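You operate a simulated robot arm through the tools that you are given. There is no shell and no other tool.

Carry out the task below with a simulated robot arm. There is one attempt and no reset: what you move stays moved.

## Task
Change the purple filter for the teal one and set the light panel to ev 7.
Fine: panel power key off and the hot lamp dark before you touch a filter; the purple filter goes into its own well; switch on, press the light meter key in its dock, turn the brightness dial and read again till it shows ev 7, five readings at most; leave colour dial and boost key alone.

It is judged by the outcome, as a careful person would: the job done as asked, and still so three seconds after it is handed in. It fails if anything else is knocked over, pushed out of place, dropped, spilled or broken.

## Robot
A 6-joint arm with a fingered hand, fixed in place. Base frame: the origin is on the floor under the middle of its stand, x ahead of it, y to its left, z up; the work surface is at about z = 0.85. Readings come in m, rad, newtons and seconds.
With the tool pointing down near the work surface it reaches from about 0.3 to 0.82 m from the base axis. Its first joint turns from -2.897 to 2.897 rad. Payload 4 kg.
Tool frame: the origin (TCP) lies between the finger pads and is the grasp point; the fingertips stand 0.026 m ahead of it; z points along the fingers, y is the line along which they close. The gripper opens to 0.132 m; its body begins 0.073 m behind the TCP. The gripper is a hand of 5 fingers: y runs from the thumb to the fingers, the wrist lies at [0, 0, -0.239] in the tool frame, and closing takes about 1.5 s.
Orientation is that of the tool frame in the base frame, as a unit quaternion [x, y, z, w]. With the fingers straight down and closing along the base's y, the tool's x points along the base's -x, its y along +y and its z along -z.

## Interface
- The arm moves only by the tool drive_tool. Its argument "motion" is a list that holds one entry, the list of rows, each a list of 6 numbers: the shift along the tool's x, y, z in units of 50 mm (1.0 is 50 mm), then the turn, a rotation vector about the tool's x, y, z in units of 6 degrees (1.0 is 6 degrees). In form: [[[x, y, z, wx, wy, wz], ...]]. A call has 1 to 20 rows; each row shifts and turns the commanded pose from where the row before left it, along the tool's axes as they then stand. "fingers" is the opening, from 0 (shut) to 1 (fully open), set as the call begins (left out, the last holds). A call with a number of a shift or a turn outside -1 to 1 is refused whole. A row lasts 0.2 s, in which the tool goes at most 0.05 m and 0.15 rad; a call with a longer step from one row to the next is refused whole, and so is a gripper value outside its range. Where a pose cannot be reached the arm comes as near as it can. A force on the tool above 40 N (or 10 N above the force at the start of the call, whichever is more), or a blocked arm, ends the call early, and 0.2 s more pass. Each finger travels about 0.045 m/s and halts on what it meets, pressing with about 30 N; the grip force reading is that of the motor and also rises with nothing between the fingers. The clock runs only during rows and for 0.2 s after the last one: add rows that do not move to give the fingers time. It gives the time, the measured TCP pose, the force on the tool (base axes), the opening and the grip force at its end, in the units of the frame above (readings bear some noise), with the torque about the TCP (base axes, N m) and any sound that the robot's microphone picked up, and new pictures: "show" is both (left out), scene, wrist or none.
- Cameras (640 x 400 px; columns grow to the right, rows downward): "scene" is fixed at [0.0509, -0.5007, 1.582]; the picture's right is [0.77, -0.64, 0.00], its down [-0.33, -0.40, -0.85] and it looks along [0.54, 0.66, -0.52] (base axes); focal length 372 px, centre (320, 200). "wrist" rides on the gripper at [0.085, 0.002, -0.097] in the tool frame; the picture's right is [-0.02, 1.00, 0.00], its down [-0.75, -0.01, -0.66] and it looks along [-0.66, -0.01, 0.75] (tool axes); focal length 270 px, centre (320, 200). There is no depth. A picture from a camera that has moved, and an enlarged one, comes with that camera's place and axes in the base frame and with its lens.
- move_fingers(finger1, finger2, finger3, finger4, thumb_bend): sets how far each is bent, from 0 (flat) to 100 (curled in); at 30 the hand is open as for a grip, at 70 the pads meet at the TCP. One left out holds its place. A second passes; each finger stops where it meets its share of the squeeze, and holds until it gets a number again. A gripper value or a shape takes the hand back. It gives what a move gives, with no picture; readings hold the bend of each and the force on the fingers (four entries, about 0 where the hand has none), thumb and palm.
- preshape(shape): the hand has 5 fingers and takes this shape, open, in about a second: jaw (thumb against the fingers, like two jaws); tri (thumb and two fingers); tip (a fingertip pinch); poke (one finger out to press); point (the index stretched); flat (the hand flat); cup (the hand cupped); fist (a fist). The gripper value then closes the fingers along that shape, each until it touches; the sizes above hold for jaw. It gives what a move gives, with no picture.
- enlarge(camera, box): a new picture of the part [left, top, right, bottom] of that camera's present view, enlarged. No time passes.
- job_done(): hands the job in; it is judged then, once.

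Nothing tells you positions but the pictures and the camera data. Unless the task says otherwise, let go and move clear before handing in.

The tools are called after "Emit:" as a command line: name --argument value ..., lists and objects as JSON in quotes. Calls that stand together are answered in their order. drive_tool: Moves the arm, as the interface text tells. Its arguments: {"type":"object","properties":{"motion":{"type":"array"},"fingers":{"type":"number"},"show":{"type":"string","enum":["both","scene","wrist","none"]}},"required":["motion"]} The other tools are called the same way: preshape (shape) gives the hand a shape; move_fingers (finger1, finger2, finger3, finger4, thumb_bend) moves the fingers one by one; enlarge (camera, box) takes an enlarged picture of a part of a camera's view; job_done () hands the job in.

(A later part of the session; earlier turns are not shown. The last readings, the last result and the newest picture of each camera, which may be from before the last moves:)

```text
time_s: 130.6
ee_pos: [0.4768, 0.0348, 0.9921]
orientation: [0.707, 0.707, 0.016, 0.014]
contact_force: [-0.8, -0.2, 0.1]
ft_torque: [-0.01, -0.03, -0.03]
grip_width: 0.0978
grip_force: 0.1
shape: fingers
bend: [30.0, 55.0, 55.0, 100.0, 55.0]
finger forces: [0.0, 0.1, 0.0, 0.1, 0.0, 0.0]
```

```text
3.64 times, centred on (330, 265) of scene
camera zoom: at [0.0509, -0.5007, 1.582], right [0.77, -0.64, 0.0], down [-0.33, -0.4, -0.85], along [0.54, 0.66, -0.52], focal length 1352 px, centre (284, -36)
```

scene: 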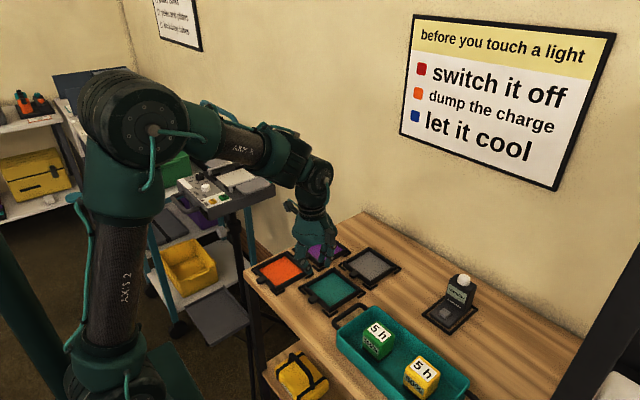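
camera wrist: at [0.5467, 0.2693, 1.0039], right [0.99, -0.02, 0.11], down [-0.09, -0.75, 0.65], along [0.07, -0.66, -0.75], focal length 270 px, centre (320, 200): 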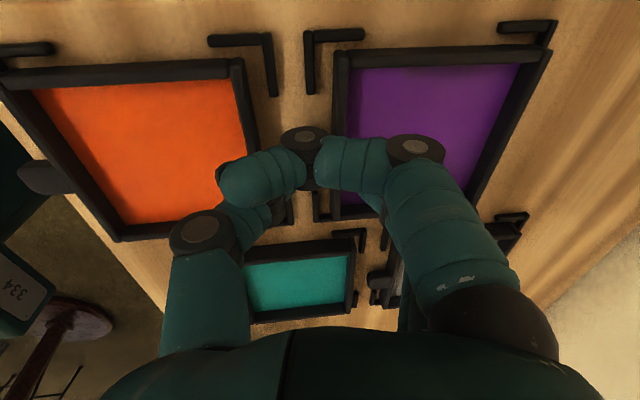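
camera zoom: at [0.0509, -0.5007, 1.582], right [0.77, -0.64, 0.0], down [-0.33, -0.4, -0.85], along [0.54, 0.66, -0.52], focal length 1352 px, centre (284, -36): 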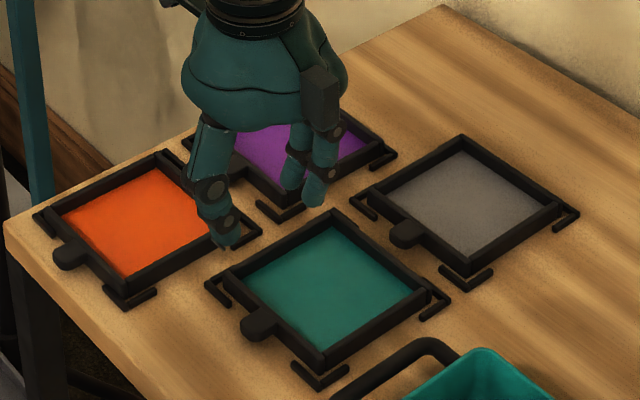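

The teal filter is square in its well: tab end x ≈ 0.459, bar's inner face ≈ 0.487, y ≈ 0.034. I'll use the same grip: curl the index and lower over its front bar.

Emit:
move_fingers --finger1 100

Emit:
drive_tool --motion '[[[0.005, -0.044, 0.434, 0, 0, 0], [0.005, -0.044, 0.434, 0, 0, 0], [0.005, -0.044, 0.434, 0, 0, 0], [0.005, -0.044, 0.38, 0, 0, 0], [0, 0, 0, 0, 0, 0]]]' --show "none"

Emit:
enlarge --camera "scene" --box '[280, 240, 380, 320]'

Emit:
enlarge --camera "wrist" --box '[160, 0, 560, 260]'

```text
time_s: 131.6
ee_pos: [0.4768, 0.0337, 0.9912]
orientation: [0.707, 0.707, 0.015, 0.014]
contact_force: [0.5, 0.0, 0.2]
ft_torque: [-0.03, -0.01, 0.01]
grip_width: 0.0497
grip_force: 0.1
shape: fingers
bend: [100.0, 55.0, 55.0, 100.0, 55.0]
finger forces: [0.0, 0.0, 0.0, 0.0, 0.1, 0.0]
```

```text
time_s: 132.8
ee_pos: [0.4748, 0.0369, 0.9071]
orientation: [0.707, 0.707, 0.016, 0.014]
contact_force: [0.2, -0.1, -0.3]
ft_torque: [-0.03, -0.02, -0.04]
grip_width: 0.05
grip_force: 0.0
shape: fingers
bend: [100.0, 55.0, 55.0, 100.0, 55.0]
finger forces: [0.1, 0.0, 0.0, 0.1, 0.0, 0.0]
```

```text
5.00 times, centred on (330, 280) of scene
camera zoom: at [0.0509, -0.5007, 1.582], right [0.77, -0.64, 0.0], down [-0.33, -0.4, -0.85], along [0.54, 0.66, -0.52], focal length 1860 px, centre (270, -200)
```

zoom: 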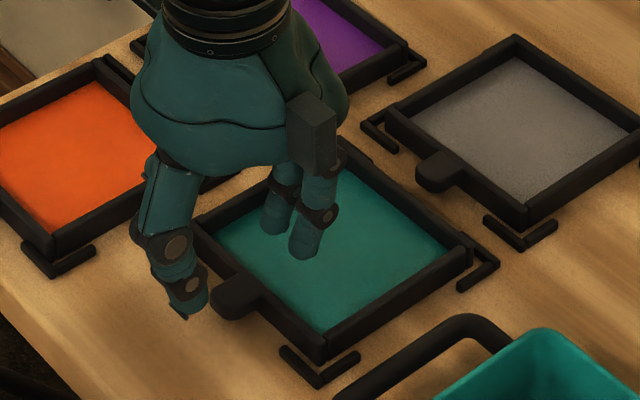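

```text
1.54 times, centred on (360, 130) of wrist
camera zoom: at [0.4715, 0.1207, 1.0046], right [1.0, -0.02, 0.04], down [-0.04, -0.75, 0.66], along [0.02, -0.66, -0.75], focal length 416 px, centre (258, 308)
```

zoom: 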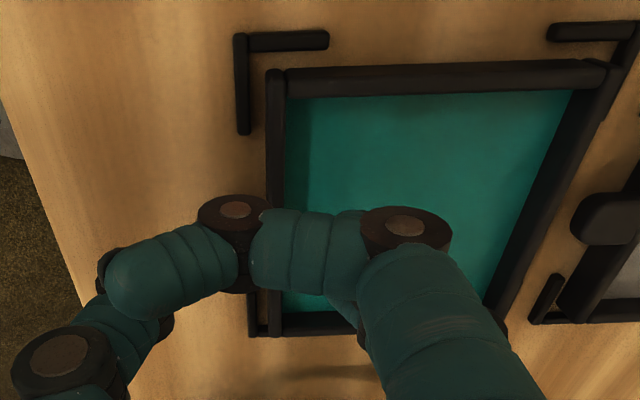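

Thumb is in front of the teal tab and the fingers are over the glass. I'll lower in steps until the first touch.

Emit:
drive_tool --motion '[[[0, -0.037, 0.15, 0, 0, 0], [0, -0.037, 0.13, 0, 0, 0], [0, 0, 0, 0, 0, 0]]]' --show "none"

Emit:
drive_tool --motion '[[[0, -0.002, 0.04, 0, 0, 0], [0, 0, 0, 0, 0, 0]]]' --show "none"

Emit:
drive_tool --motion '[[[0, -0.002, 0.04, 0, 0, 0], [0, 0, 0, 0, 0, 0]]]' --show "none"

```text
time_s: 133.6
ee_pos: [0.4706, 0.0358, 0.894]
orientation: [0.708, 0.706, 0.016, 0.014]
contact_force: [0.3, 0.4, 0.0]
ft_torque: [0.02, -0.02, -0.01]
grip_width: 0.0499
grip_force: 0.0
shape: fingers
bend: [100.0, 55.0, 55.0, 100.0, 55.0]
finger forces: [0.0, 0.1, 0.1, 0.0, 0.0, 0.0]
```

```text
time_s: 134.2
ee_pos: [0.4707, 0.0366, 0.8925]
orientation: [0.707, 0.707, 0.015, 0.015]
contact_force: [-0.2, -0.2, 0.3]
ft_torque: [0.0, -0.02, -0.01]
grip_width: 0.0502
grip_force: 0.1
shape: fingers
bend: [100.0, 55.0, 55.0, 100.0, 55.0]
finger forces: [0.1, 0.1, 0.0, 0.0, 0.1, 0.0]
```

```text
time_s: 134.8
ee_pos: [0.4696, 0.0384, 0.8901]
orientation: [0.707, 0.707, 0.015, 0.015]
contact_force: [-0.1, -0.9, -0.1]
ft_torque: [0.0, 0.02, -0.01]
grip_width: 0.0501
grip_force: 0.0
shape: fingers
bend: [100.0, 55.0, 55.0, 100.0, 55.0]
finger forces: [0.0, 0.1, 0.0, 0.1, 0.0, 0.0]
```

Emit:
drive_tool --motion '[[[0, -0.001, 0.03, 0, 0, 0], [0, 0, 0, 0, 0, 0]]]' --show "none"

Emit:
drive_tool --motion '[[[0, -0.001, 0.03, 0, 0, 0], [0, 0, 0, 0, 0, 0]]]' --show "none"

Emit:
drive_tool --motion '[[[0, -0.001, 0.02, 0, 0, 0], [0, 0, 0, 0, 0, 0]]]' --show "none"

```text
time_s: 135.4
ee_pos: [0.4695, 0.0362, 0.8884]
orientation: [0.707, 0.707, 0.016, 0.014]
contact_force: [1.2, 1.2, -0.3]
ft_torque: [0.02, 0.03, 0.01]
grip_width: 0.05
grip_force: 0.0
shape: fingers
bend: [100.0, 55.0, 55.0, 100.0, 55.0]
finger forces: [0.0, 0.1, 0.1, 0.0, 0.1, 0.0]
```

```text
time_s: 136.0
ee_pos: [0.4709, 0.0379, 0.8876]
orientation: [0.706, 0.708, 0.016, 0.014]
contact_force: [0.7, 0.4, 0.1]
ft_torque: [0.0, 0.02, -0.02]
grip_width: 0.0498
grip_force: 0.0
shape: fingers
bend: [100.0, 55.0, 55.0, 100.0, 55.0]
finger forces: [0.0, 0.1, 0.0, 0.0, 0.0, 0.1]
```

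```text
time_s: 136.6
ee_pos: [0.4698, 0.0374, 0.8865]
orientation: [0.707, 0.707, 0.014, 0.015]
contact_force: [-0.5, -1.6, 4.4]
ft_torque: [-0.06, -0.14, -0.05]
grip_width: 0.0497
grip_force: 1.9
shape: fingers
bend: [100.0, 55.0, 55.0, 100.0, 55.0]
finger forces: [0.0, 2.0, 2.3, 0.1, 0.0, 0.1]
```

The fingers touch the glass at z = 0.8865 with the thumb still clear of the table. I'll close part way, settle the depth again, then grip.

Emit:
move_fingers --finger2 61 --finger3 61 --thumb_bend 61

Emit:
drive_tool --motion '[[[0, -0.001, 0.02, 0, 0, 0], [0, 0, 0, 0, 0, 0]]]' --show "none"

Emit:
enlarge --camera "scene" --box '[280, 240, 380, 320]'

```text
time_s: 137.6
ee_pos: [0.4704, 0.0389, 0.8866]
orientation: [0.708, 0.706, 0.015, 0.014]
contact_force: [-0.1, -0.3, 0.6]
ft_torque: [-0.01, 0.0, -0.01]
grip_width: 0.0474
grip_force: 0.2
shape: fingers
bend: [100.0, 61.0, 61.0, 100.0, 61.0]
finger forces: [0.1, 0.0, 0.0, 0.0, 0.0, 0.0]
```

```text
time_s: 138.2
ee_pos: [0.4708, 0.0381, 0.8855]
orientation: [0.707, 0.707, 0.015, 0.015]
contact_force: [0.8, 0.4, 3.0]
ft_torque: [0.02, -0.12, 0.01]
grip_width: 0.0477
grip_force: 1.2
shape: fingers
bend: [100.0, 61.0, 61.0, 100.0, 61.0]
finger forces: [0.0, 0.9, 1.4, 0.0, 0.0, 0.0]
```

```text
5.00 times, centred on (330, 280) of scene
camera zoom: at [0.0509, -0.5007, 1.582], right [0.77, -0.64, 0.0], down [-0.33, -0.4, -0.85], along [0.54, 0.66, -0.52], focal length 1860 px, centre (270, -200)
```

zoom: 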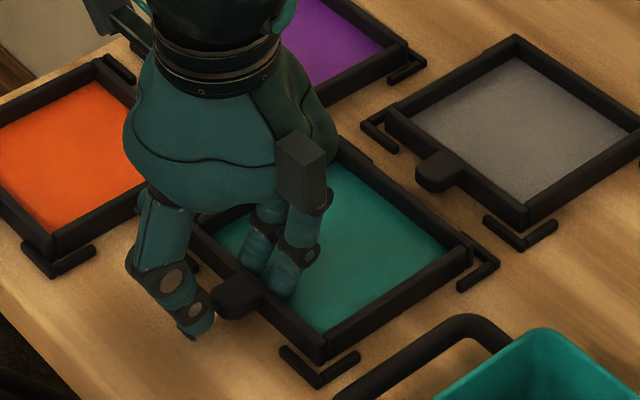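

Contact on the glass is light and the thumb sits right at the tab's end. I'll close to first contact and then tighten in steps.

Emit:
move_fingers --finger2 64 --finger3 64 --thumb_bend 64

Emit:
move_fingers --finger2 67 --finger3 67 --thumb_bend 67

Emit:
enlarge --camera "scene" --box '[280, 240, 380, 320]'

```text
time_s: 139.2
ee_pos: [0.4702, 0.0371, 0.8856]
orientation: [0.707, 0.707, 0.016, 0.015]
contact_force: [0.2, -1.1, 0.5]
ft_torque: [0.04, 0.02, -0.01]
grip_width: 0.0467
grip_force: 2.4
shape: fingers
bend: [100.0, 62.0, 62.0, 100.0, 63.0]
finger forces: [0.0, 1.1, 1.1, 0.0, 2.3, 0.1]
```

```text
time_s: 140.2
ee_pos: [0.4698, 0.0368, 0.8854]
orientation: [0.708, 0.706, 0.016, 0.015]
contact_force: [1.1, -0.2, 0.2]
ft_torque: [-0.03, -0.02, 0.0]
grip_width: 0.0463
grip_force: 5.7
shape: fingers
bend: [100.0, 63.0, 63.0, 100.0, 64.0]
finger forces: [0.0, 3.0, 3.2, 0.0, 5.9, 0.0]
```

```text
5.00 times, centred on (330, 280) of scene
camera zoom: at [0.0509, -0.5007, 1.582], right [0.77, -0.64, 0.0], down [-0.33, -0.4, -0.85], along [0.54, 0.66, -0.52], focal length 1860 px, centre (270, -200)
```

zoom: 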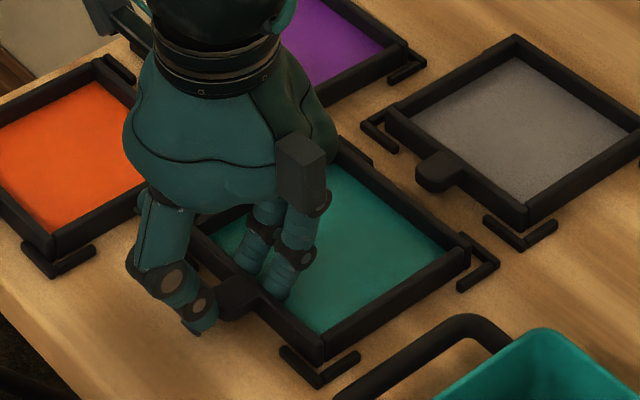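

Emit:
move_fingers --finger2 73 --finger3 73 --thumb_bend 73

Emit:
move_fingers --finger2 82 --finger3 82 --thumb_bend 82

Emit:
enlarge --camera "scene" --box '[280, 240, 380, 320]'

```text
time_s: 141.2
ee_pos: [0.4702, 0.0385, 0.8853]
orientation: [0.707, 0.707, 0.016, 0.015]
contact_force: [0.5, -0.6, -0.1]
ft_torque: [0.01, 0.05, 0.01]
grip_width: 0.0459
grip_force: 15.9
shape: fingers
bend: [100.0, 66.0, 66.0, 100.0, 66.0]
finger forces: [0.1, 8.0, 7.9, 0.0, 15.7, 0.1]
```

```text
time_s: 142.2
ee_pos: [0.469, 0.038, 0.8855]
orientation: [0.707, 0.707, 0.016, 0.014]
contact_force: [-1.1, 1.0, 2.2]
ft_torque: [-0.02, -0.3, 0.02]
grip_width: 0.0453
grip_force: 26.2
shape: fingers
bend: [100.0, 66.0, 66.0, 100.0, 67.0]
finger forces: [0.0, 15.2, 15.3, 0.0, 22.2, 0.0]
```

```text
5.00 times, centred on (330, 280) of scene
camera zoom: at [0.0509, -0.5007, 1.582], right [0.77, -0.64, 0.0], down [-0.33, -0.4, -0.85], along [0.54, 0.66, -0.52], focal length 1860 px, centre (270, -200)
```

zoom: 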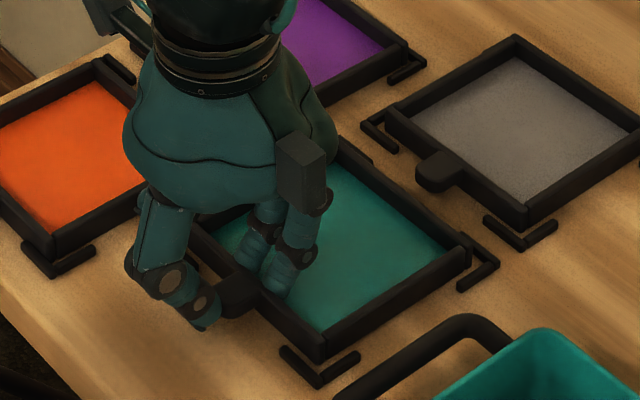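

The grip is firm (22–30 N). A test lift of about 1 cm.

Emit:
drive_tool --motion '[[[0, 0.002, -0.04, 0, 0, 0], [0, 0.002, -0.04, 0, 0, 0], [0, 0.003, -0.06, 0, 0, 0], [0, 0.003, -0.06, 0, 0, 0], [0, 0, 0, 0, 0, 0]]]' --show "none"

Emit:
enlarge --camera "scene" --box '[280, 240, 380, 320]'

```text
time_s: 143.4
ee_pos: [0.4712, 0.0377, 0.895]
orientation: [0.707, 0.707, 0.016, 0.014]
contact_force: [-0.2, -0.3, 0.4]
ft_torque: [0.0, 0.0, -0.01]
grip_width: 0.044
grip_force: 23.0
shape: fingers
bend: [100.0, 65.0, 65.0, 100.0, 69.0]
finger forces: [0.0, 11.6, 11.6, 0.1, 22.9, 0.1]
```

```text
5.00 times, centred on (330, 280) of scene
camera zoom: at [0.0509, -0.5007, 1.582], right [0.77, -0.64, 0.0], down [-0.33, -0.4, -0.85], along [0.54, 0.66, -0.52], focal length 1860 px, centre (270, -200)
```

zoom: 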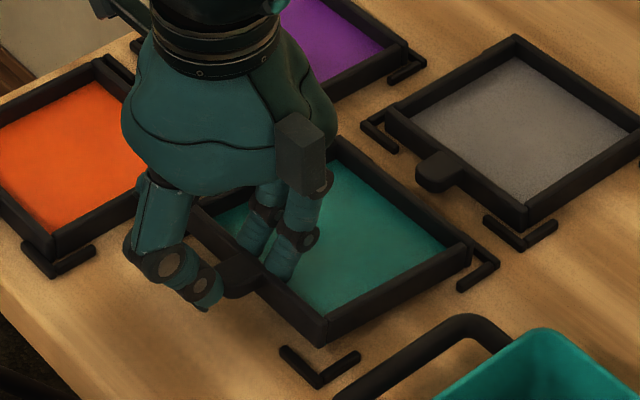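

The front has lifted while the rear still rests on the table, so it hangs pitched about 5°, as the purple one did. I'll lift it on clear and see if that holds.

Emit:
drive_tool --motion '[[[0, 0.003, -0.08, 0, 0, 0], [0, 0.005, -0.12, 0, 0, 0], [0, 0.01, -0.2, 0, 0, 0], [0, 0.01, -0.25, 0, 0, 0], [0, 0.01, -0.3, 0, 0, 0], [0, 0, 0, 0, 0, 0]]]'

Emit:
enlarge --camera "scene" --box '[270, 210, 390, 310]'

Emit:
enlarge --camera "wrist" --box '[200, 0, 640, 260]'

```text
time_s: 144.8
ee_pos: [0.4701, 0.0397, 0.9425]
orientation: [0.707, 0.707, 0.015, 0.015]
contact_force: [0.4, 0.1, -1.8]
ft_torque: [0.03, 0.01, 0.0]
grip_width: 0.0438
grip_force: 23.2
shape: fingers
bend: [100.0, 64.0, 64.0, 100.0, 69.0]
finger forces: [0.0, 11.7, 11.7, 0.0, 23.4, 0.1]
camera wrist: at [0.4673, 0.124, 1.0395], right [1.0, -0.02, 0.04], down [-0.04, -0.75, 0.66], along [0.02, -0.66, -0.75], focal length 270 px, centre (320, 200)
```

scene: 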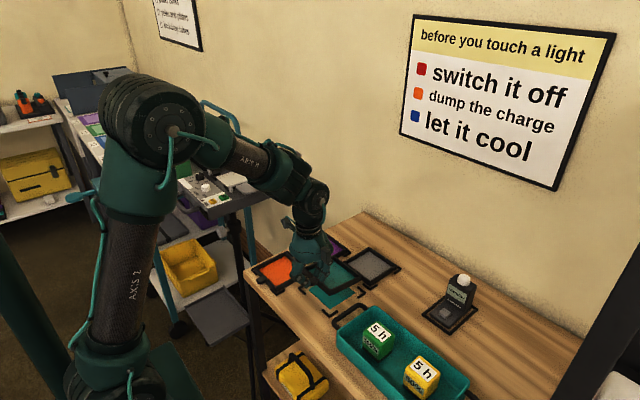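
wrist: 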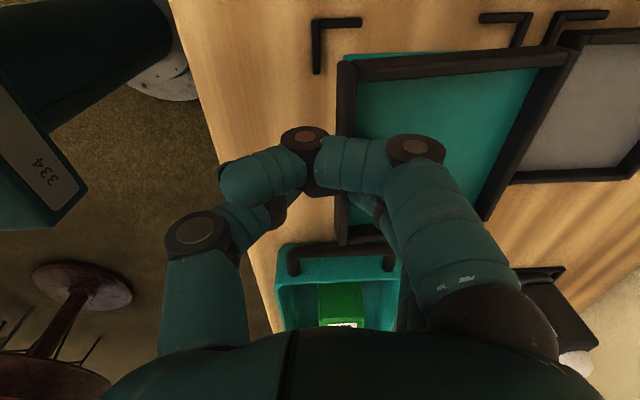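

```text
4.00 times, centred on (330, 260) of scene
camera zoom: at [0.0509, -0.5007, 1.582], right [0.77, -0.64, 0.0], down [-0.33, -0.4, -0.85], along [0.54, 0.66, -0.52], focal length 1488 px, centre (280, -40)
```

zoom: 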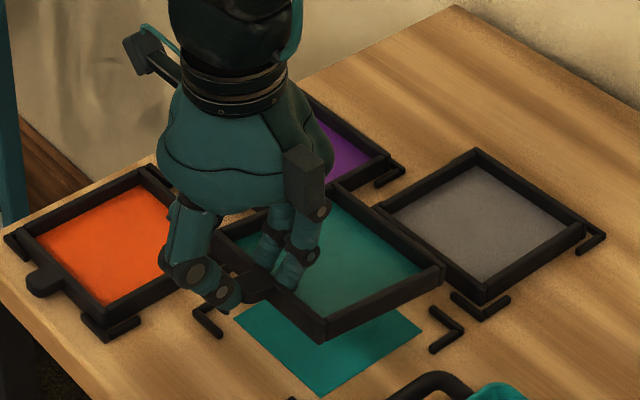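

```text
1.45 times, centred on (420, 130) of wrist
camera zoom: at [0.4673, 0.124, 1.0395], right [1.0, -0.02, 0.04], down [-0.04, -0.75, 0.66], along [0.02, -0.66, -0.75], focal length 393 px, centre (174, 302)
```

zoom: 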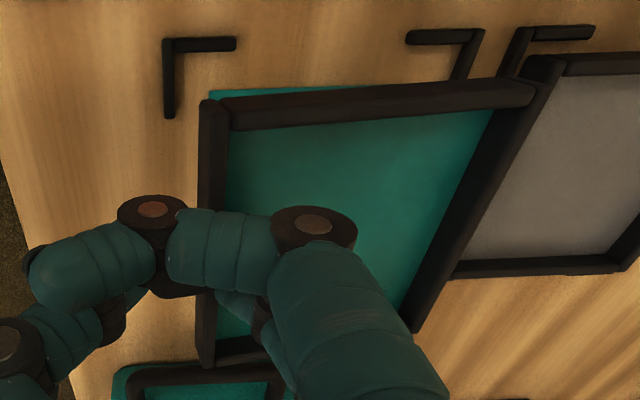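

The teal filter is up, pitched about 10° but steady in the grip. I'll raise it, set the hand exactly vertical for the crossing, and carry it over toward the panel.

Emit:
drive_tool --motion '[[[0, 0.01, -0.3, 0, 0, 0], [0, 0.015, -0.4, 0, 0, 0], [0, 0.015, -0.45, 0, 0, 0], [0, 0.015, -0.45, 0, 0, 0], [0, 0.015, -0.45, 0, 0, 0], [0, 0.015, -0.45, 0, 0, 0], [0, 0.015, -0.45, 0, 0, 0], [0, 0.01, -0.3, 0, 0, 0], [0, 0, 0, 0.2, 0, 0], [0, 0, 0, 0.21, 0, 0], [0, 0, 0, 0, 0, 0]]]' --show "none"

Emit:
drive_tool --motion '[[[0.3, -0.03, 0, 0, 0, 0], [0.45, -0.05, 0, 0, 0, 0], [0.56, -0.06, 0, 0, 0, 0], [0.6, -0.06, 0, 0, 0, 0], [0.6, -0.06, 0, 0, 0, 0], [0.6, -0.06, 0, 0, 0, 0], [0.6, -0.06, 0, 0, 0, 0], [0.6, -0.06, 0, 0, 0, 0], [0.6, -0.06, 0, 0, 0, 0], [0.6, -0.06, 0, 0, 0, 0], [0.6, -0.06, 0, 0, 0, 0], [0.5, -0.06, 0, 0, 0, 0], [0.4, -0.06, 0, 0, 0, 0], [0.3, -0.06, 0, 0, 0, 0], [0, 0, 0, 0, 0, 0]]]'

Emit:
enlarge --camera "scene" --box '[160, 80, 300, 220]'

```text
time_s: 147.2
ee_pos: [0.4693, 0.0394, 1.1048]
orientation: [0.707, 0.707, 0.0, -0.001]
contact_force: [0.4, 0.9, -0.6]
ft_torque: [-0.01, 0.02, 0.01]
grip_width: 0.0437
grip_force: 23.3
shape: fingers
bend: [100.0, 64.0, 64.0, 100.0, 70.0]
finger forces: [0.0, 11.8, 11.7, 0.1, 23.4, 0.1]
```

```text
time_s: 150.4
ee_pos: [0.431, 0.405, 1.1064]
orientation: [0.707, 0.707, 0.0, -0.001]
contact_force: [-0.1, -0.2, -0.5]
ft_torque: [0.05, 0.02, -0.02]
grip_width: 0.0438
grip_force: 23.8
shape: fingers
bend: [100.0, 64.0, 64.0, 100.0, 70.0]
finger forces: [0.0, 11.6, 11.6, 0.0, 23.1, 0.0]
camera wrist: at [0.4314, 0.49, 1.2033], right [1.0, -0.02, 0.0], down [-0.02, -0.75, 0.66], along [-0.01, -0.66, -0.75], focal length 270 px, centre (320, 200)
```

scene: 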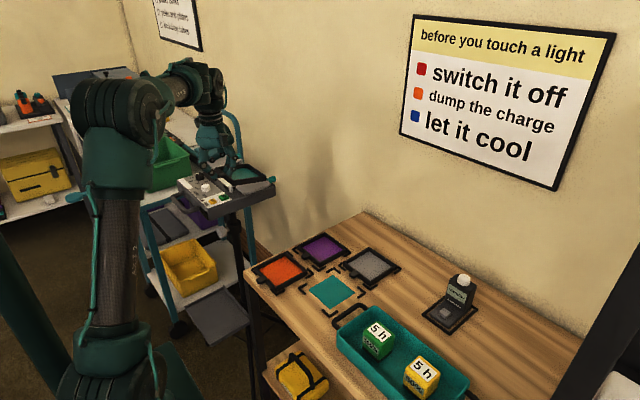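
wrist: 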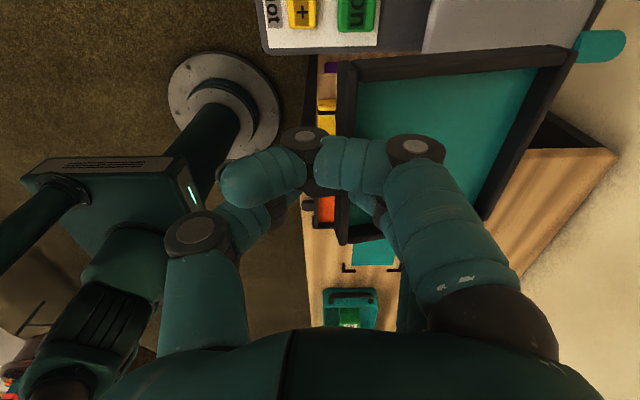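

```text
2.86 times, centred on (230, 150) of scene
camera zoom: at [0.0509, -0.5007, 1.582], right [0.77, -0.64, 0.0], down [-0.33, -0.4, -0.85], along [0.54, 0.66, -0.52], focal length 1063 px, centre (577, 343)
```

zoom: 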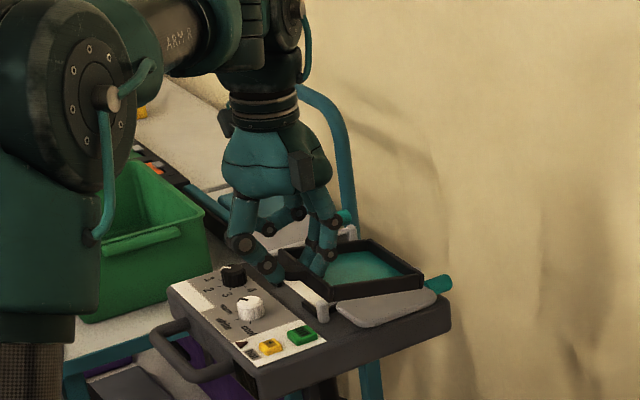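

The crossing so far went cleanly with the teal filter steady. I'll continue outward to above the panel's empty seat.

Emit:
drive_tool --motion '[[[0.4, 0.1, 0.05, 0, 0, 0], [0.55, 0.13, 0.05, 0, 0, 0], [0.55, 0.13, 0.05, 0, 0, 0], [0.55, 0.13, 0.05, 0, 0, 0], [0.55, 0.14, 0.05, 0, 0, 0], [0.53, 0.15, 0.05, 0, 0, 0], [0, 0, 0, 0, 0, 0]]]'

Emit:
enlarge --camera "scene" --box '[180, 90, 300, 210]'

Emit:
enlarge --camera "wrist" --box '[240, 0, 640, 260]'

```text
time_s: 152.0
ee_pos: [0.4694, 0.5609, 1.0933]
orientation: [0.708, 0.707, 0.0, -0.002]
contact_force: [0.9, -0.4, -0.5]
ft_torque: [-0.07, 0.05, 0.01]
grip_width: 0.0437
grip_force: 23.3
shape: fingers
bend: [100.0, 64.0, 64.0, 100.0, 70.0]
finger forces: [0.0, 11.6, 11.7, 0.1, 23.1, 0.0]
camera wrist: at [0.4697, 0.646, 1.1898], right [1.0, -0.02, 0.0], down [-0.02, -0.75, 0.66], along [-0.02, -0.66, -0.75], focal length 270 px, centre (320, 200)
```

scene: 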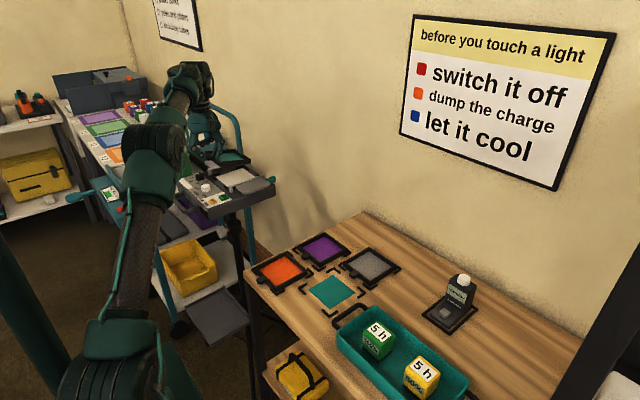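
wrist: 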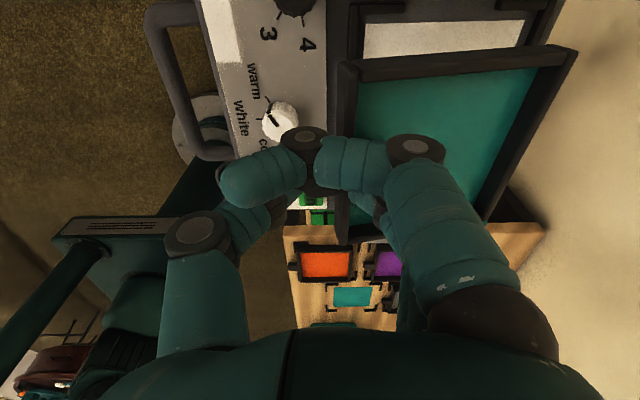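

```text
3.33 times, centred on (240, 150) of scene
camera zoom: at [0.0509, -0.5007, 1.582], right [0.77, -0.64, 0.0], down [-0.33, -0.4, -0.85], along [0.54, 0.66, -0.52], focal length 1240 px, centre (587, 367)
```

zoom: 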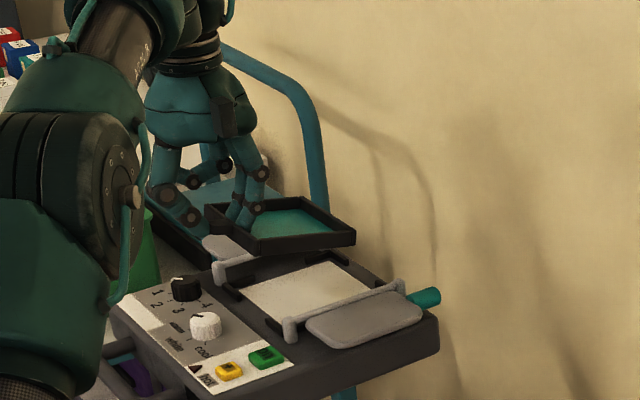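

```text
1.54 times, centred on (440, 130) of wrist
camera zoom: at [0.4697, 0.646, 1.1898], right [1.0, -0.02, 0.0], down [-0.02, -0.75, 0.66], along [-0.02, -0.66, -0.75], focal length 416 px, centre (135, 308)
```

zoom: 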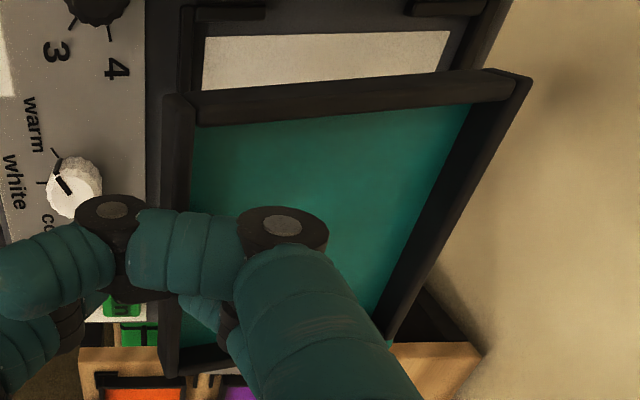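

The crossing worked and the teal filter is above the empty seat, whose centre I make (0.554, 0.562). I'll move over it and lower to just above the brackets.

Emit:
drive_tool --motion '[[[0.005, 0.18, 0.3, 0, 0, 0], [0, 0.19, 0.33, 0, 0, 0], [0, 0.19, 0.33, 0, 0, 0], [0, 0, 0, 0, 0, 0]]]'

Emit:
enlarge --camera "scene" --box '[190, 120, 290, 200]'

Emit:
enlarge --camera "wrist" --box '[280, 0, 640, 220]'

```text
time_s: 153.0
ee_pos: [0.497, 0.5609, 1.0435]
orientation: [0.708, 0.707, 0.0, -0.001]
contact_force: [0.6, -0.2, -1.7]
ft_torque: [0.01, 0.06, -0.03]
grip_width: 0.0435
grip_force: 23.2
shape: fingers
bend: [100.0, 64.0, 64.0, 100.0, 70.0]
finger forces: [0.0, 11.5, 11.6, 0.0, 23.1, 0.1]
camera wrist: at [0.4982, 0.6453, 1.1407], right [1.0, -0.02, 0.0], down [-0.02, -0.75, 0.66], along [-0.01, -0.66, -0.75], focal length 270 px, centre (320, 200)
```

scene: 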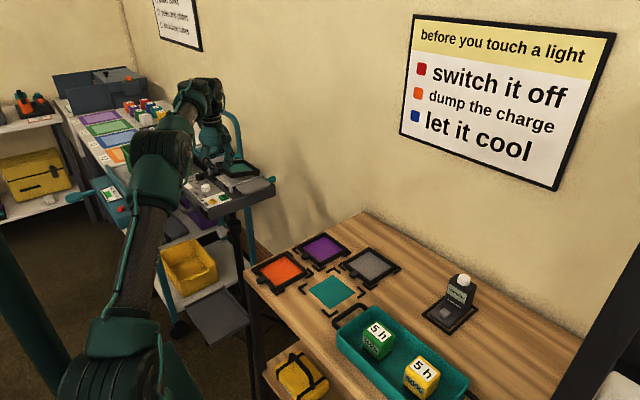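
wrist: 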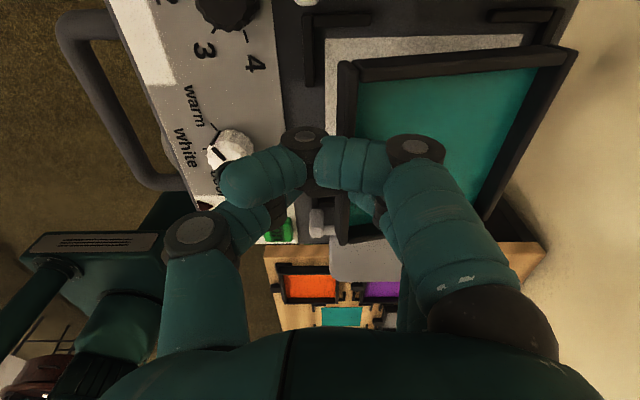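

```text
5.00 times, centred on (240, 160) of scene
camera zoom: at [0.0509, -0.5007, 1.582], right [0.77, -0.64, 0.0], down [-0.33, -0.4, -0.85], along [0.54, 0.66, -0.52], focal length 1860 px, centre (720, 400)
```

zoom: 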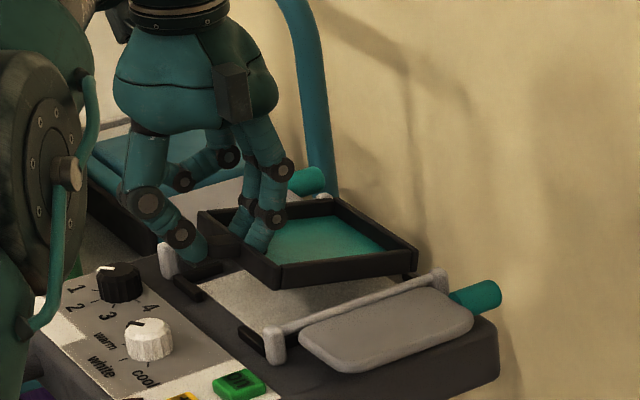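

```text
1.78 times, centred on (460, 110) of wrist
camera zoom: at [0.4982, 0.6453, 1.1407], right [1.0, -0.02, 0.0], down [-0.02, -0.75, 0.66], along [-0.01, -0.66, -0.75], focal length 480 px, centre (71, 360)
```

zoom: 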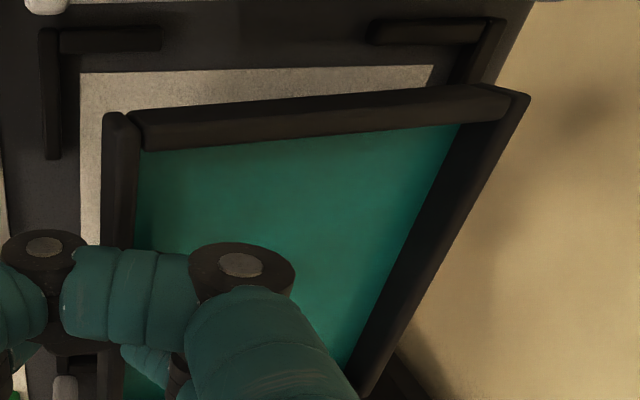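

Measured against the brackets, the filter is within about 2 mm of the seat's centre. I'll lower in small steps: its far edge should touch first.

Emit:
drive_tool --motion '[[[0, 0, 0.12, 0, 0, 0], [0, 0, 0.12, 0, 0, 0], [0, 0, 0, 0, 0, 0]]]' --show "none"

Emit:
drive_tool --motion '[[[0, 0, 0.06, 0, 0, 0], [0, 0, 0.06, 0, 0, 0], [0, 0, 0, 0, 0, 0]]]' --show "none"

Emit:
enlarge --camera "scene" --box '[190, 120, 290, 200]'

Emit:
enlarge --camera "wrist" --box '[280, 0, 640, 220]'

```text
time_s: 153.8
ee_pos: [0.4962, 0.5602, 1.0313]
orientation: [0.707, 0.708, 0.0, -0.001]
contact_force: [0.5, -0.3, -0.9]
ft_torque: [0.04, 0.05, -0.02]
grip_width: 0.0439
grip_force: 23.3
shape: fingers
bend: [100.0, 64.0, 64.0, 100.0, 70.0]
finger forces: [0.0, 11.7, 11.6, 0.1, 23.1, 0.0]
```

```text
time_s: 154.6
ee_pos: [0.4942, 0.5599, 1.0275]
orientation: [0.707, 0.707, 0.0, -0.001]
contact_force: [-0.3, 0.4, -1.0]
ft_torque: [-0.03, 0.06, 0.0]
grip_width: 0.0438
grip_force: 22.9
shape: fingers
bend: [100.0, 64.0, 64.0, 100.0, 70.0]
finger forces: [0.1, 11.7, 11.5, 0.0, 23.1, 0.0]
```

```text
5.00 times, centred on (240, 160) of scene
camera zoom: at [0.0509, -0.5007, 1.582], right [0.77, -0.64, 0.0], down [-0.33, -0.4, -0.85], along [0.54, 0.66, -0.52], focal length 1860 px, centre (720, 400)
```

zoom: 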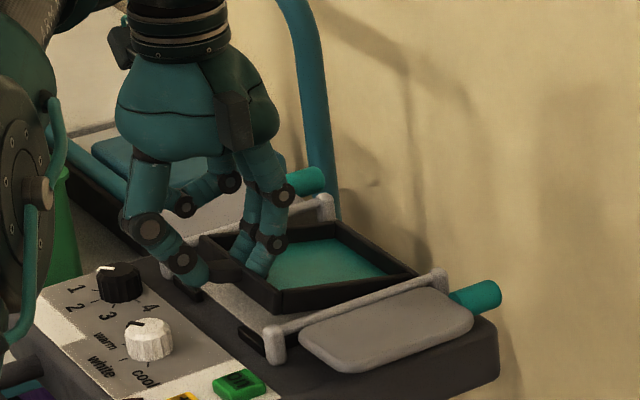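

```text
1.78 times, centred on (460, 110) of wrist
camera zoom: at [0.496, 0.6444, 1.1234], right [1.0, -0.02, 0.0], down [-0.02, -0.75, 0.66], along [-0.01, -0.66, -0.75], focal length 480 px, centre (71, 360)
```

zoom: 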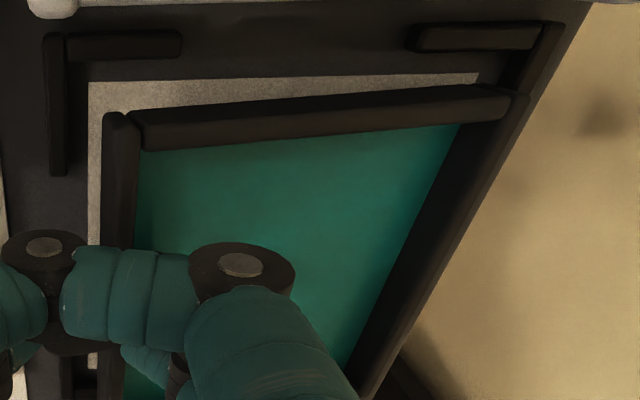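

Emit:
drive_tool --motion '[[[0, 0.02, 0.06, 0, 0, 0], [0, 0, 0.06, 0, 0, 0], [0, 0, 0, 0, 0, 0]]]' --show "none"

Emit:
drive_tool --motion '[[[0, 0, 0.04, 0, 0, 0], [0, 0, 0.04, 0, 0, 0], [0, 0, 0, 0, 0, 0]]]' --show "none"

Emit:
enlarge --camera "scene" --box '[190, 120, 290, 200]'

Emit:
enlarge --camera "wrist" --box '[280, 0, 640, 220]'

```text
time_s: 155.4
ee_pos: [0.4973, 0.5596, 1.0209]
orientation: [0.708, 0.706, 0.0, -0.001]
contact_force: [-0.5, -0.7, 0.8]
ft_torque: [-0.04, -0.15, 0.02]
grip_width: 0.0438
grip_force: 22.4
shape: fingers
bend: [100.0, 64.0, 64.0, 100.0, 70.0]
finger forces: [0.0, 11.0, 11.3, 0.1, 22.6, 0.0]
```

```text
time_s: 156.2
ee_pos: [0.4968, 0.5597, 1.0175]
orientation: [0.707, 0.707, 0.0, -0.001]
contact_force: [-3.6, 0.4, 3.6]
ft_torque: [-0.02, -0.26, -0.02]
grip_width: 0.044
grip_force: 24.5
shape: fingers
bend: [100.0, 65.0, 66.0, 100.0, 69.0]
finger forces: [0.0, 12.5, 12.9, 0.1, 24.0, 0.0]
```

```text
5.00 times, centred on (240, 160) of scene
camera zoom: at [0.0509, -0.5007, 1.582], right [0.77, -0.64, 0.0], down [-0.33, -0.4, -0.85], along [0.54, 0.66, -0.52], focal length 1860 px, centre (720, 400)
```

zoom: 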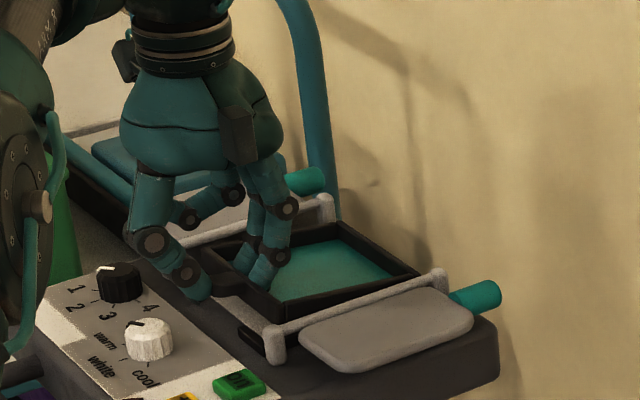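

```text
1.78 times, centred on (460, 110) of wrist
camera zoom: at [0.4971, 0.644, 1.1139], right [1.0, -0.02, 0.0], down [-0.02, -0.75, 0.66], along [-0.01, -0.66, -0.75], focal length 480 px, centre (71, 360)
```

zoom: 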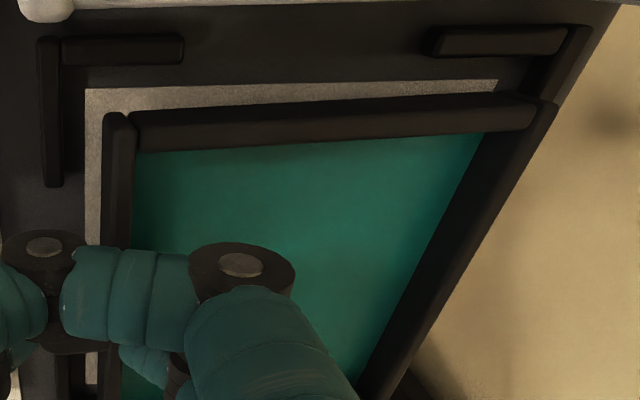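

The far edge has touched down and the filter is starting to level. I'll keep lowering gently, easing back a touch toward me as it flattens.

Emit:
drive_tool --motion '[[[0, -0.03, 0.03, 0, 0, 0], [0, -0.02, 0.04, 0, 0, 0], [0, 0, 0, 0, 0, 0]]]' --show "none"

Emit:
drive_tool --motion '[[[0, -0.01, 0.03, 0, 0, 0], [0, -0.01, 0.03, 0, 0, 0], [0, 0, 0, 0, 0, 0]]]' --show "none"

Emit:
enlarge --camera "scene" --box '[190, 120, 290, 200]'

Emit:
enlarge --camera "wrist" --box '[280, 0, 640, 220]'

```text
time_s: 157.0
ee_pos: [0.4935, 0.5604, 1.0122]
orientation: [0.708, 0.707, 0.001, 0.0]
contact_force: [0.7, 0.4, 3.0]
ft_torque: [-0.06, -0.45, -0.03]
grip_width: 0.044
grip_force: 25.9
shape: fingers
bend: [100.0, 66.0, 66.0, 100.0, 69.0]
finger forces: [0.0, 14.9, 14.3, 0.0, 21.1, 0.0]
```

```text
time_s: 157.8
ee_pos: [0.4926, 0.5586, 1.0085]
orientation: [0.707, 0.707, 0.0, -0.001]
contact_force: [1.1, 0.5, 3.2]
ft_torque: [0.02, -0.45, -0.02]
grip_width: 0.0445
grip_force: 25.2
shape: fingers
bend: [100.0, 67.0, 67.0, 100.0, 68.0]
finger forces: [0.0, 14.4, 14.5, 0.0, 22.0, 0.0]
```

```text
5.00 times, centred on (240, 160) of scene
camera zoom: at [0.0509, -0.5007, 1.582], right [0.77, -0.64, 0.0], down [-0.33, -0.4, -0.85], along [0.54, 0.66, -0.52], focal length 1860 px, centre (720, 400)
```

zoom: 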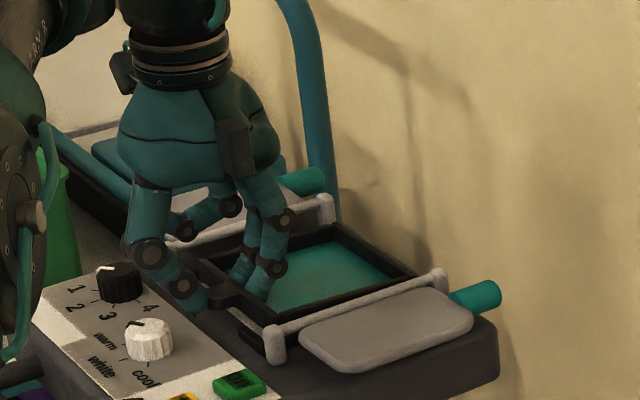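

```text
1.78 times, centred on (460, 110) of wrist
camera zoom: at [0.494, 0.6441, 1.1062], right [1.0, -0.02, 0.0], down [-0.01, -0.75, 0.66], along [-0.01, -0.66, -0.75], focal length 480 px, centre (71, 360)
```

zoom: 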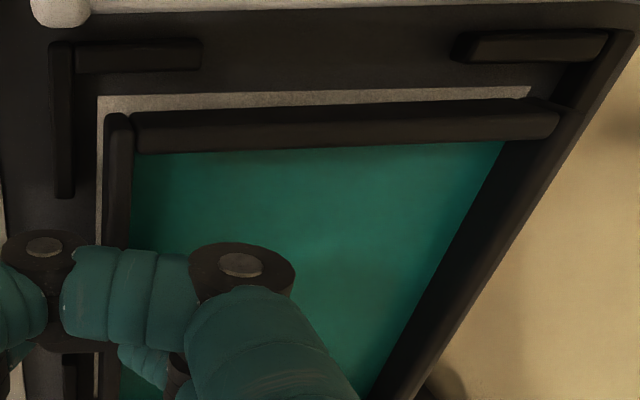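

Nearly flat and well inside the brackets. A couple more millimetres down.

Emit:
drive_tool --motion '[[[0, -0.005, 0.03, 0, 0, 0], [0, 0, 0, 0, 0, 0]]]' --show "none"

Emit:
drive_tool --motion '[[[0, -0.005, 0.03, 0, 0, 0], [0, 0, 0, 0, 0, 0]]]' --show "none"

Emit:
enlarge --camera "scene" --box '[200, 140, 280, 200]'

```text
time_s: 158.4
ee_pos: [0.4925, 0.5589, 1.0083]
orientation: [0.707, 0.707, 0.0, -0.001]
contact_force: [0.2, 0.1, 4.4]
ft_torque: [0.01, -0.48, -0.01]
grip_width: 0.0446
grip_force: 27.0
shape: fingers
bend: [100.0, 67.0, 67.0, 100.0, 68.0]
finger forces: [0.0, 15.2, 15.6, 0.1, 22.7, 0.0]
```

```text
time_s: 159.0
ee_pos: [0.4937, 0.5598, 1.0056]
orientation: [0.707, 0.707, 0.0, -0.002]
contact_force: [-0.4, 0.4, 3.8]
ft_torque: [-0.01, -0.45, 0.04]
grip_width: 0.0446
grip_force: 26.6
shape: fingers
bend: [100.0, 67.0, 67.0, 100.0, 68.0]
finger forces: [0.0, 14.5, 14.6, 0.0, 23.3, 0.1]
```

```text
6.67 times, centred on (240, 170) of scene
camera zoom: at [0.0509, -0.5007, 1.582], right [0.77, -0.64, 0.0], down [-0.33, -0.4, -0.85], along [0.54, 0.66, -0.52], focal length 2479 px, centre (853, 400)
```

zoom: 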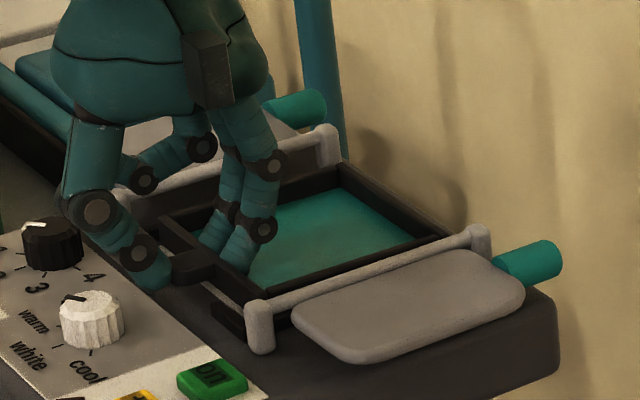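

Emit:
drive_tool --motion '[[[0, -0.003, 0.03, 0, 0, 0], [0, 0, 0, 0, 0, 0]]]' --show "none"

Emit:
drive_tool --motion '[[[0, -0.003, 0.03, 0, 0, 0], [0, 0, 0, 0, 0, 0]]]' --show "none"

Emit:
enlarge --camera "scene" --box '[200, 140, 280, 200]'

Emit:
enlarge --camera "wrist" --box '[280, 0, 640, 220]'

```text
time_s: 159.6
ee_pos: [0.4937, 0.5601, 1.0057]
orientation: [0.707, 0.707, 0.0, -0.002]
contact_force: [0.2, -0.5, 3.3]
ft_torque: [0.03, -0.41, 0.02]
grip_width: 0.0444
grip_force: 26.5
shape: fingers
bend: [100.0, 67.0, 67.0, 100.0, 68.0]
finger forces: [0.0, 14.1, 14.3, 0.0, 23.4, 0.0]
```

```text
time_s: 160.2
ee_pos: [0.4932, 0.5593, 1.0033]
orientation: [0.707, 0.707, 0.001, -0.001]
contact_force: [1.8, 0.9, 4.0]
ft_torque: [0.02, -0.55, 0.03]
grip_width: 0.0447
grip_force: 26.4
shape: fingers
bend: [100.0, 67.0, 67.0, 100.0, 68.0]
finger forces: [0.0, 15.4, 15.9, 0.0, 22.5, 0.0]
```

```text
6.67 times, centred on (240, 170) of scene
camera zoom: at [0.0509, -0.5007, 1.582], right [0.77, -0.64, 0.0], down [-0.33, -0.4, -0.85], along [0.54, 0.66, -0.52], focal length 2479 px, centre (853, 400)
```

zoom: 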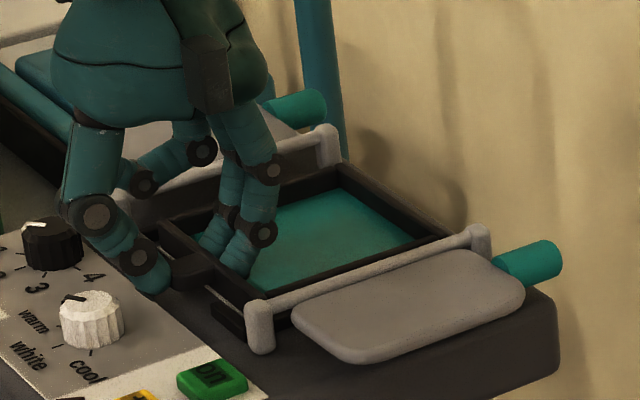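

```text
1.78 times, centred on (460, 110) of wrist
camera zoom: at [0.4937, 0.6441, 1.101], right [1.0, -0.02, 0.0], down [-0.02, -0.75, 0.66], along [-0.01, -0.66, -0.75], focal length 480 px, centre (71, 360)
```

zoom: 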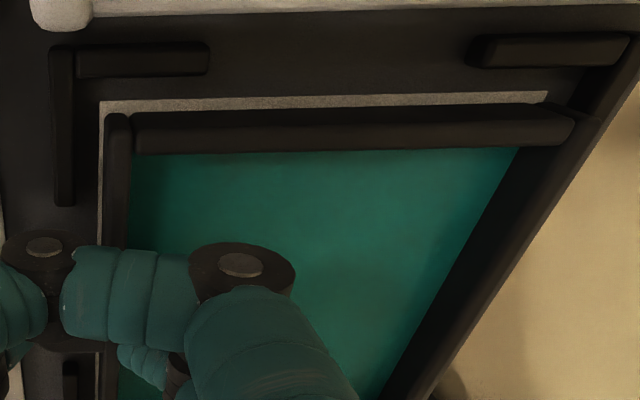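

The filter is flat and centred between all four brackets. I'll release it gently: fingers and thumb open a little at a time.

Emit:
move_fingers --finger2 65 --finger3 65 --thumb_bend 65

Emit:
move_fingers --finger2 60 --finger3 60 --thumb_bend 60

Emit:
enlarge --camera "scene" --box '[200, 140, 280, 200]'

Emit:
enlarge --camera "wrist" --box '[280, 0, 640, 220]'

```text
time_s: 161.2
ee_pos: [0.493, 0.559, 1.0043]
orientation: [0.707, 0.707, 0.001, 0.0]
contact_force: [4.9, 0.9, 16.5]
ft_torque: [0.01, -0.34, 0.0]
grip_width: 0.0463
grip_force: 10.6
shape: fingers
bend: [100.0, 64.0, 64.0, 100.0, 64.0]
finger forces: [0.0, 8.7, 9.0, 0.0, 3.1, 0.1]
```

```text
time_s: 162.2
ee_pos: [0.4927, 0.5584, 1.0038]
orientation: [0.707, 0.707, 0.0, -0.001]
contact_force: [2.2, 0.3, 19.9]
ft_torque: [0.01, -0.38, 0.03]
grip_width: 0.0478
grip_force: 11.8
shape: fingers
bend: [100.0, 64.0, 64.0, 100.0, 60.0]
finger forces: [0.2, 11.7, 12.0, 0.0, 0.0, 0.0]
```

```text
6.67 times, centred on (240, 170) of scene
camera zoom: at [0.0509, -0.5007, 1.582], right [0.77, -0.64, 0.0], down [-0.33, -0.4, -0.85], along [0.54, 0.66, -0.52], focal length 2479 px, centre (853, 400)
```

zoom: 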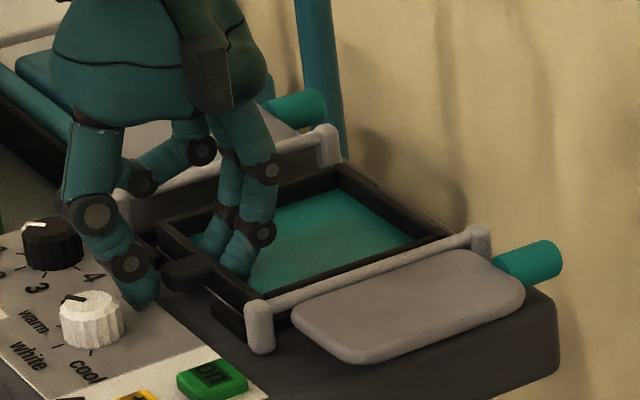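

```text
1.78 times, centred on (460, 110) of wrist
camera zoom: at [0.4934, 0.6439, 1.1016], right [1.0, -0.02, 0.0], down [-0.02, -0.75, 0.66], along [-0.01, -0.66, -0.75], focal length 480 px, centre (71, 360)
```

zoom: 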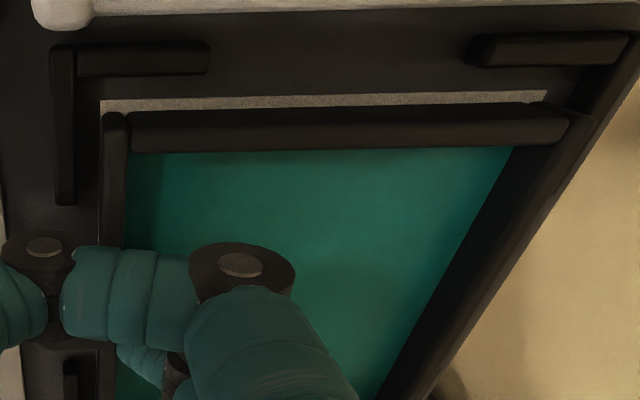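

The thumb is free; the fingers are just pressing lightly on the glass. I'll rise slowly to lift off.

Emit:
drive_tool --motion '[[[0, 0, -0.03, 0, 0, 0], [0, 0, -0.03, 0, 0, 0], [0, 0, -0.04, 0, 0, 0], [0, 0, -0.04, 0, 0, 0], [0, 0, -0.06, 0, 0, 0], [0, 0, 0, 0, 0, 0]]]' --show "none"

Emit:
enlarge --camera "scene" --box '[200, 140, 280, 200]'

```text
time_s: 163.6
ee_pos: [0.493, 0.5599, 1.0135]
orientation: [0.707, 0.707, -0.001, -0.001]
contact_force: [-0.2, -0.7, 1.2]
ft_torque: [-0.02, 0.02, -0.02]
grip_width: 0.0476
grip_force: 0.0
shape: fingers
bend: [100.0, 60.0, 60.0, 100.0, 60.0]
finger forces: [0.1, 0.1, 0.0, 0.0, 0.1, 0.1]
```

```text
6.67 times, centred on (240, 170) of scene
camera zoom: at [0.0509, -0.5007, 1.582], right [0.77, -0.64, 0.0], down [-0.33, -0.4, -0.85], along [0.54, 0.66, -0.52], focal length 2479 px, centre (853, 400)
```

zoom: 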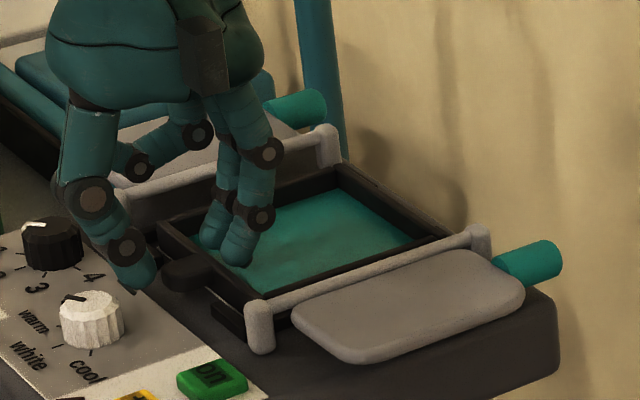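

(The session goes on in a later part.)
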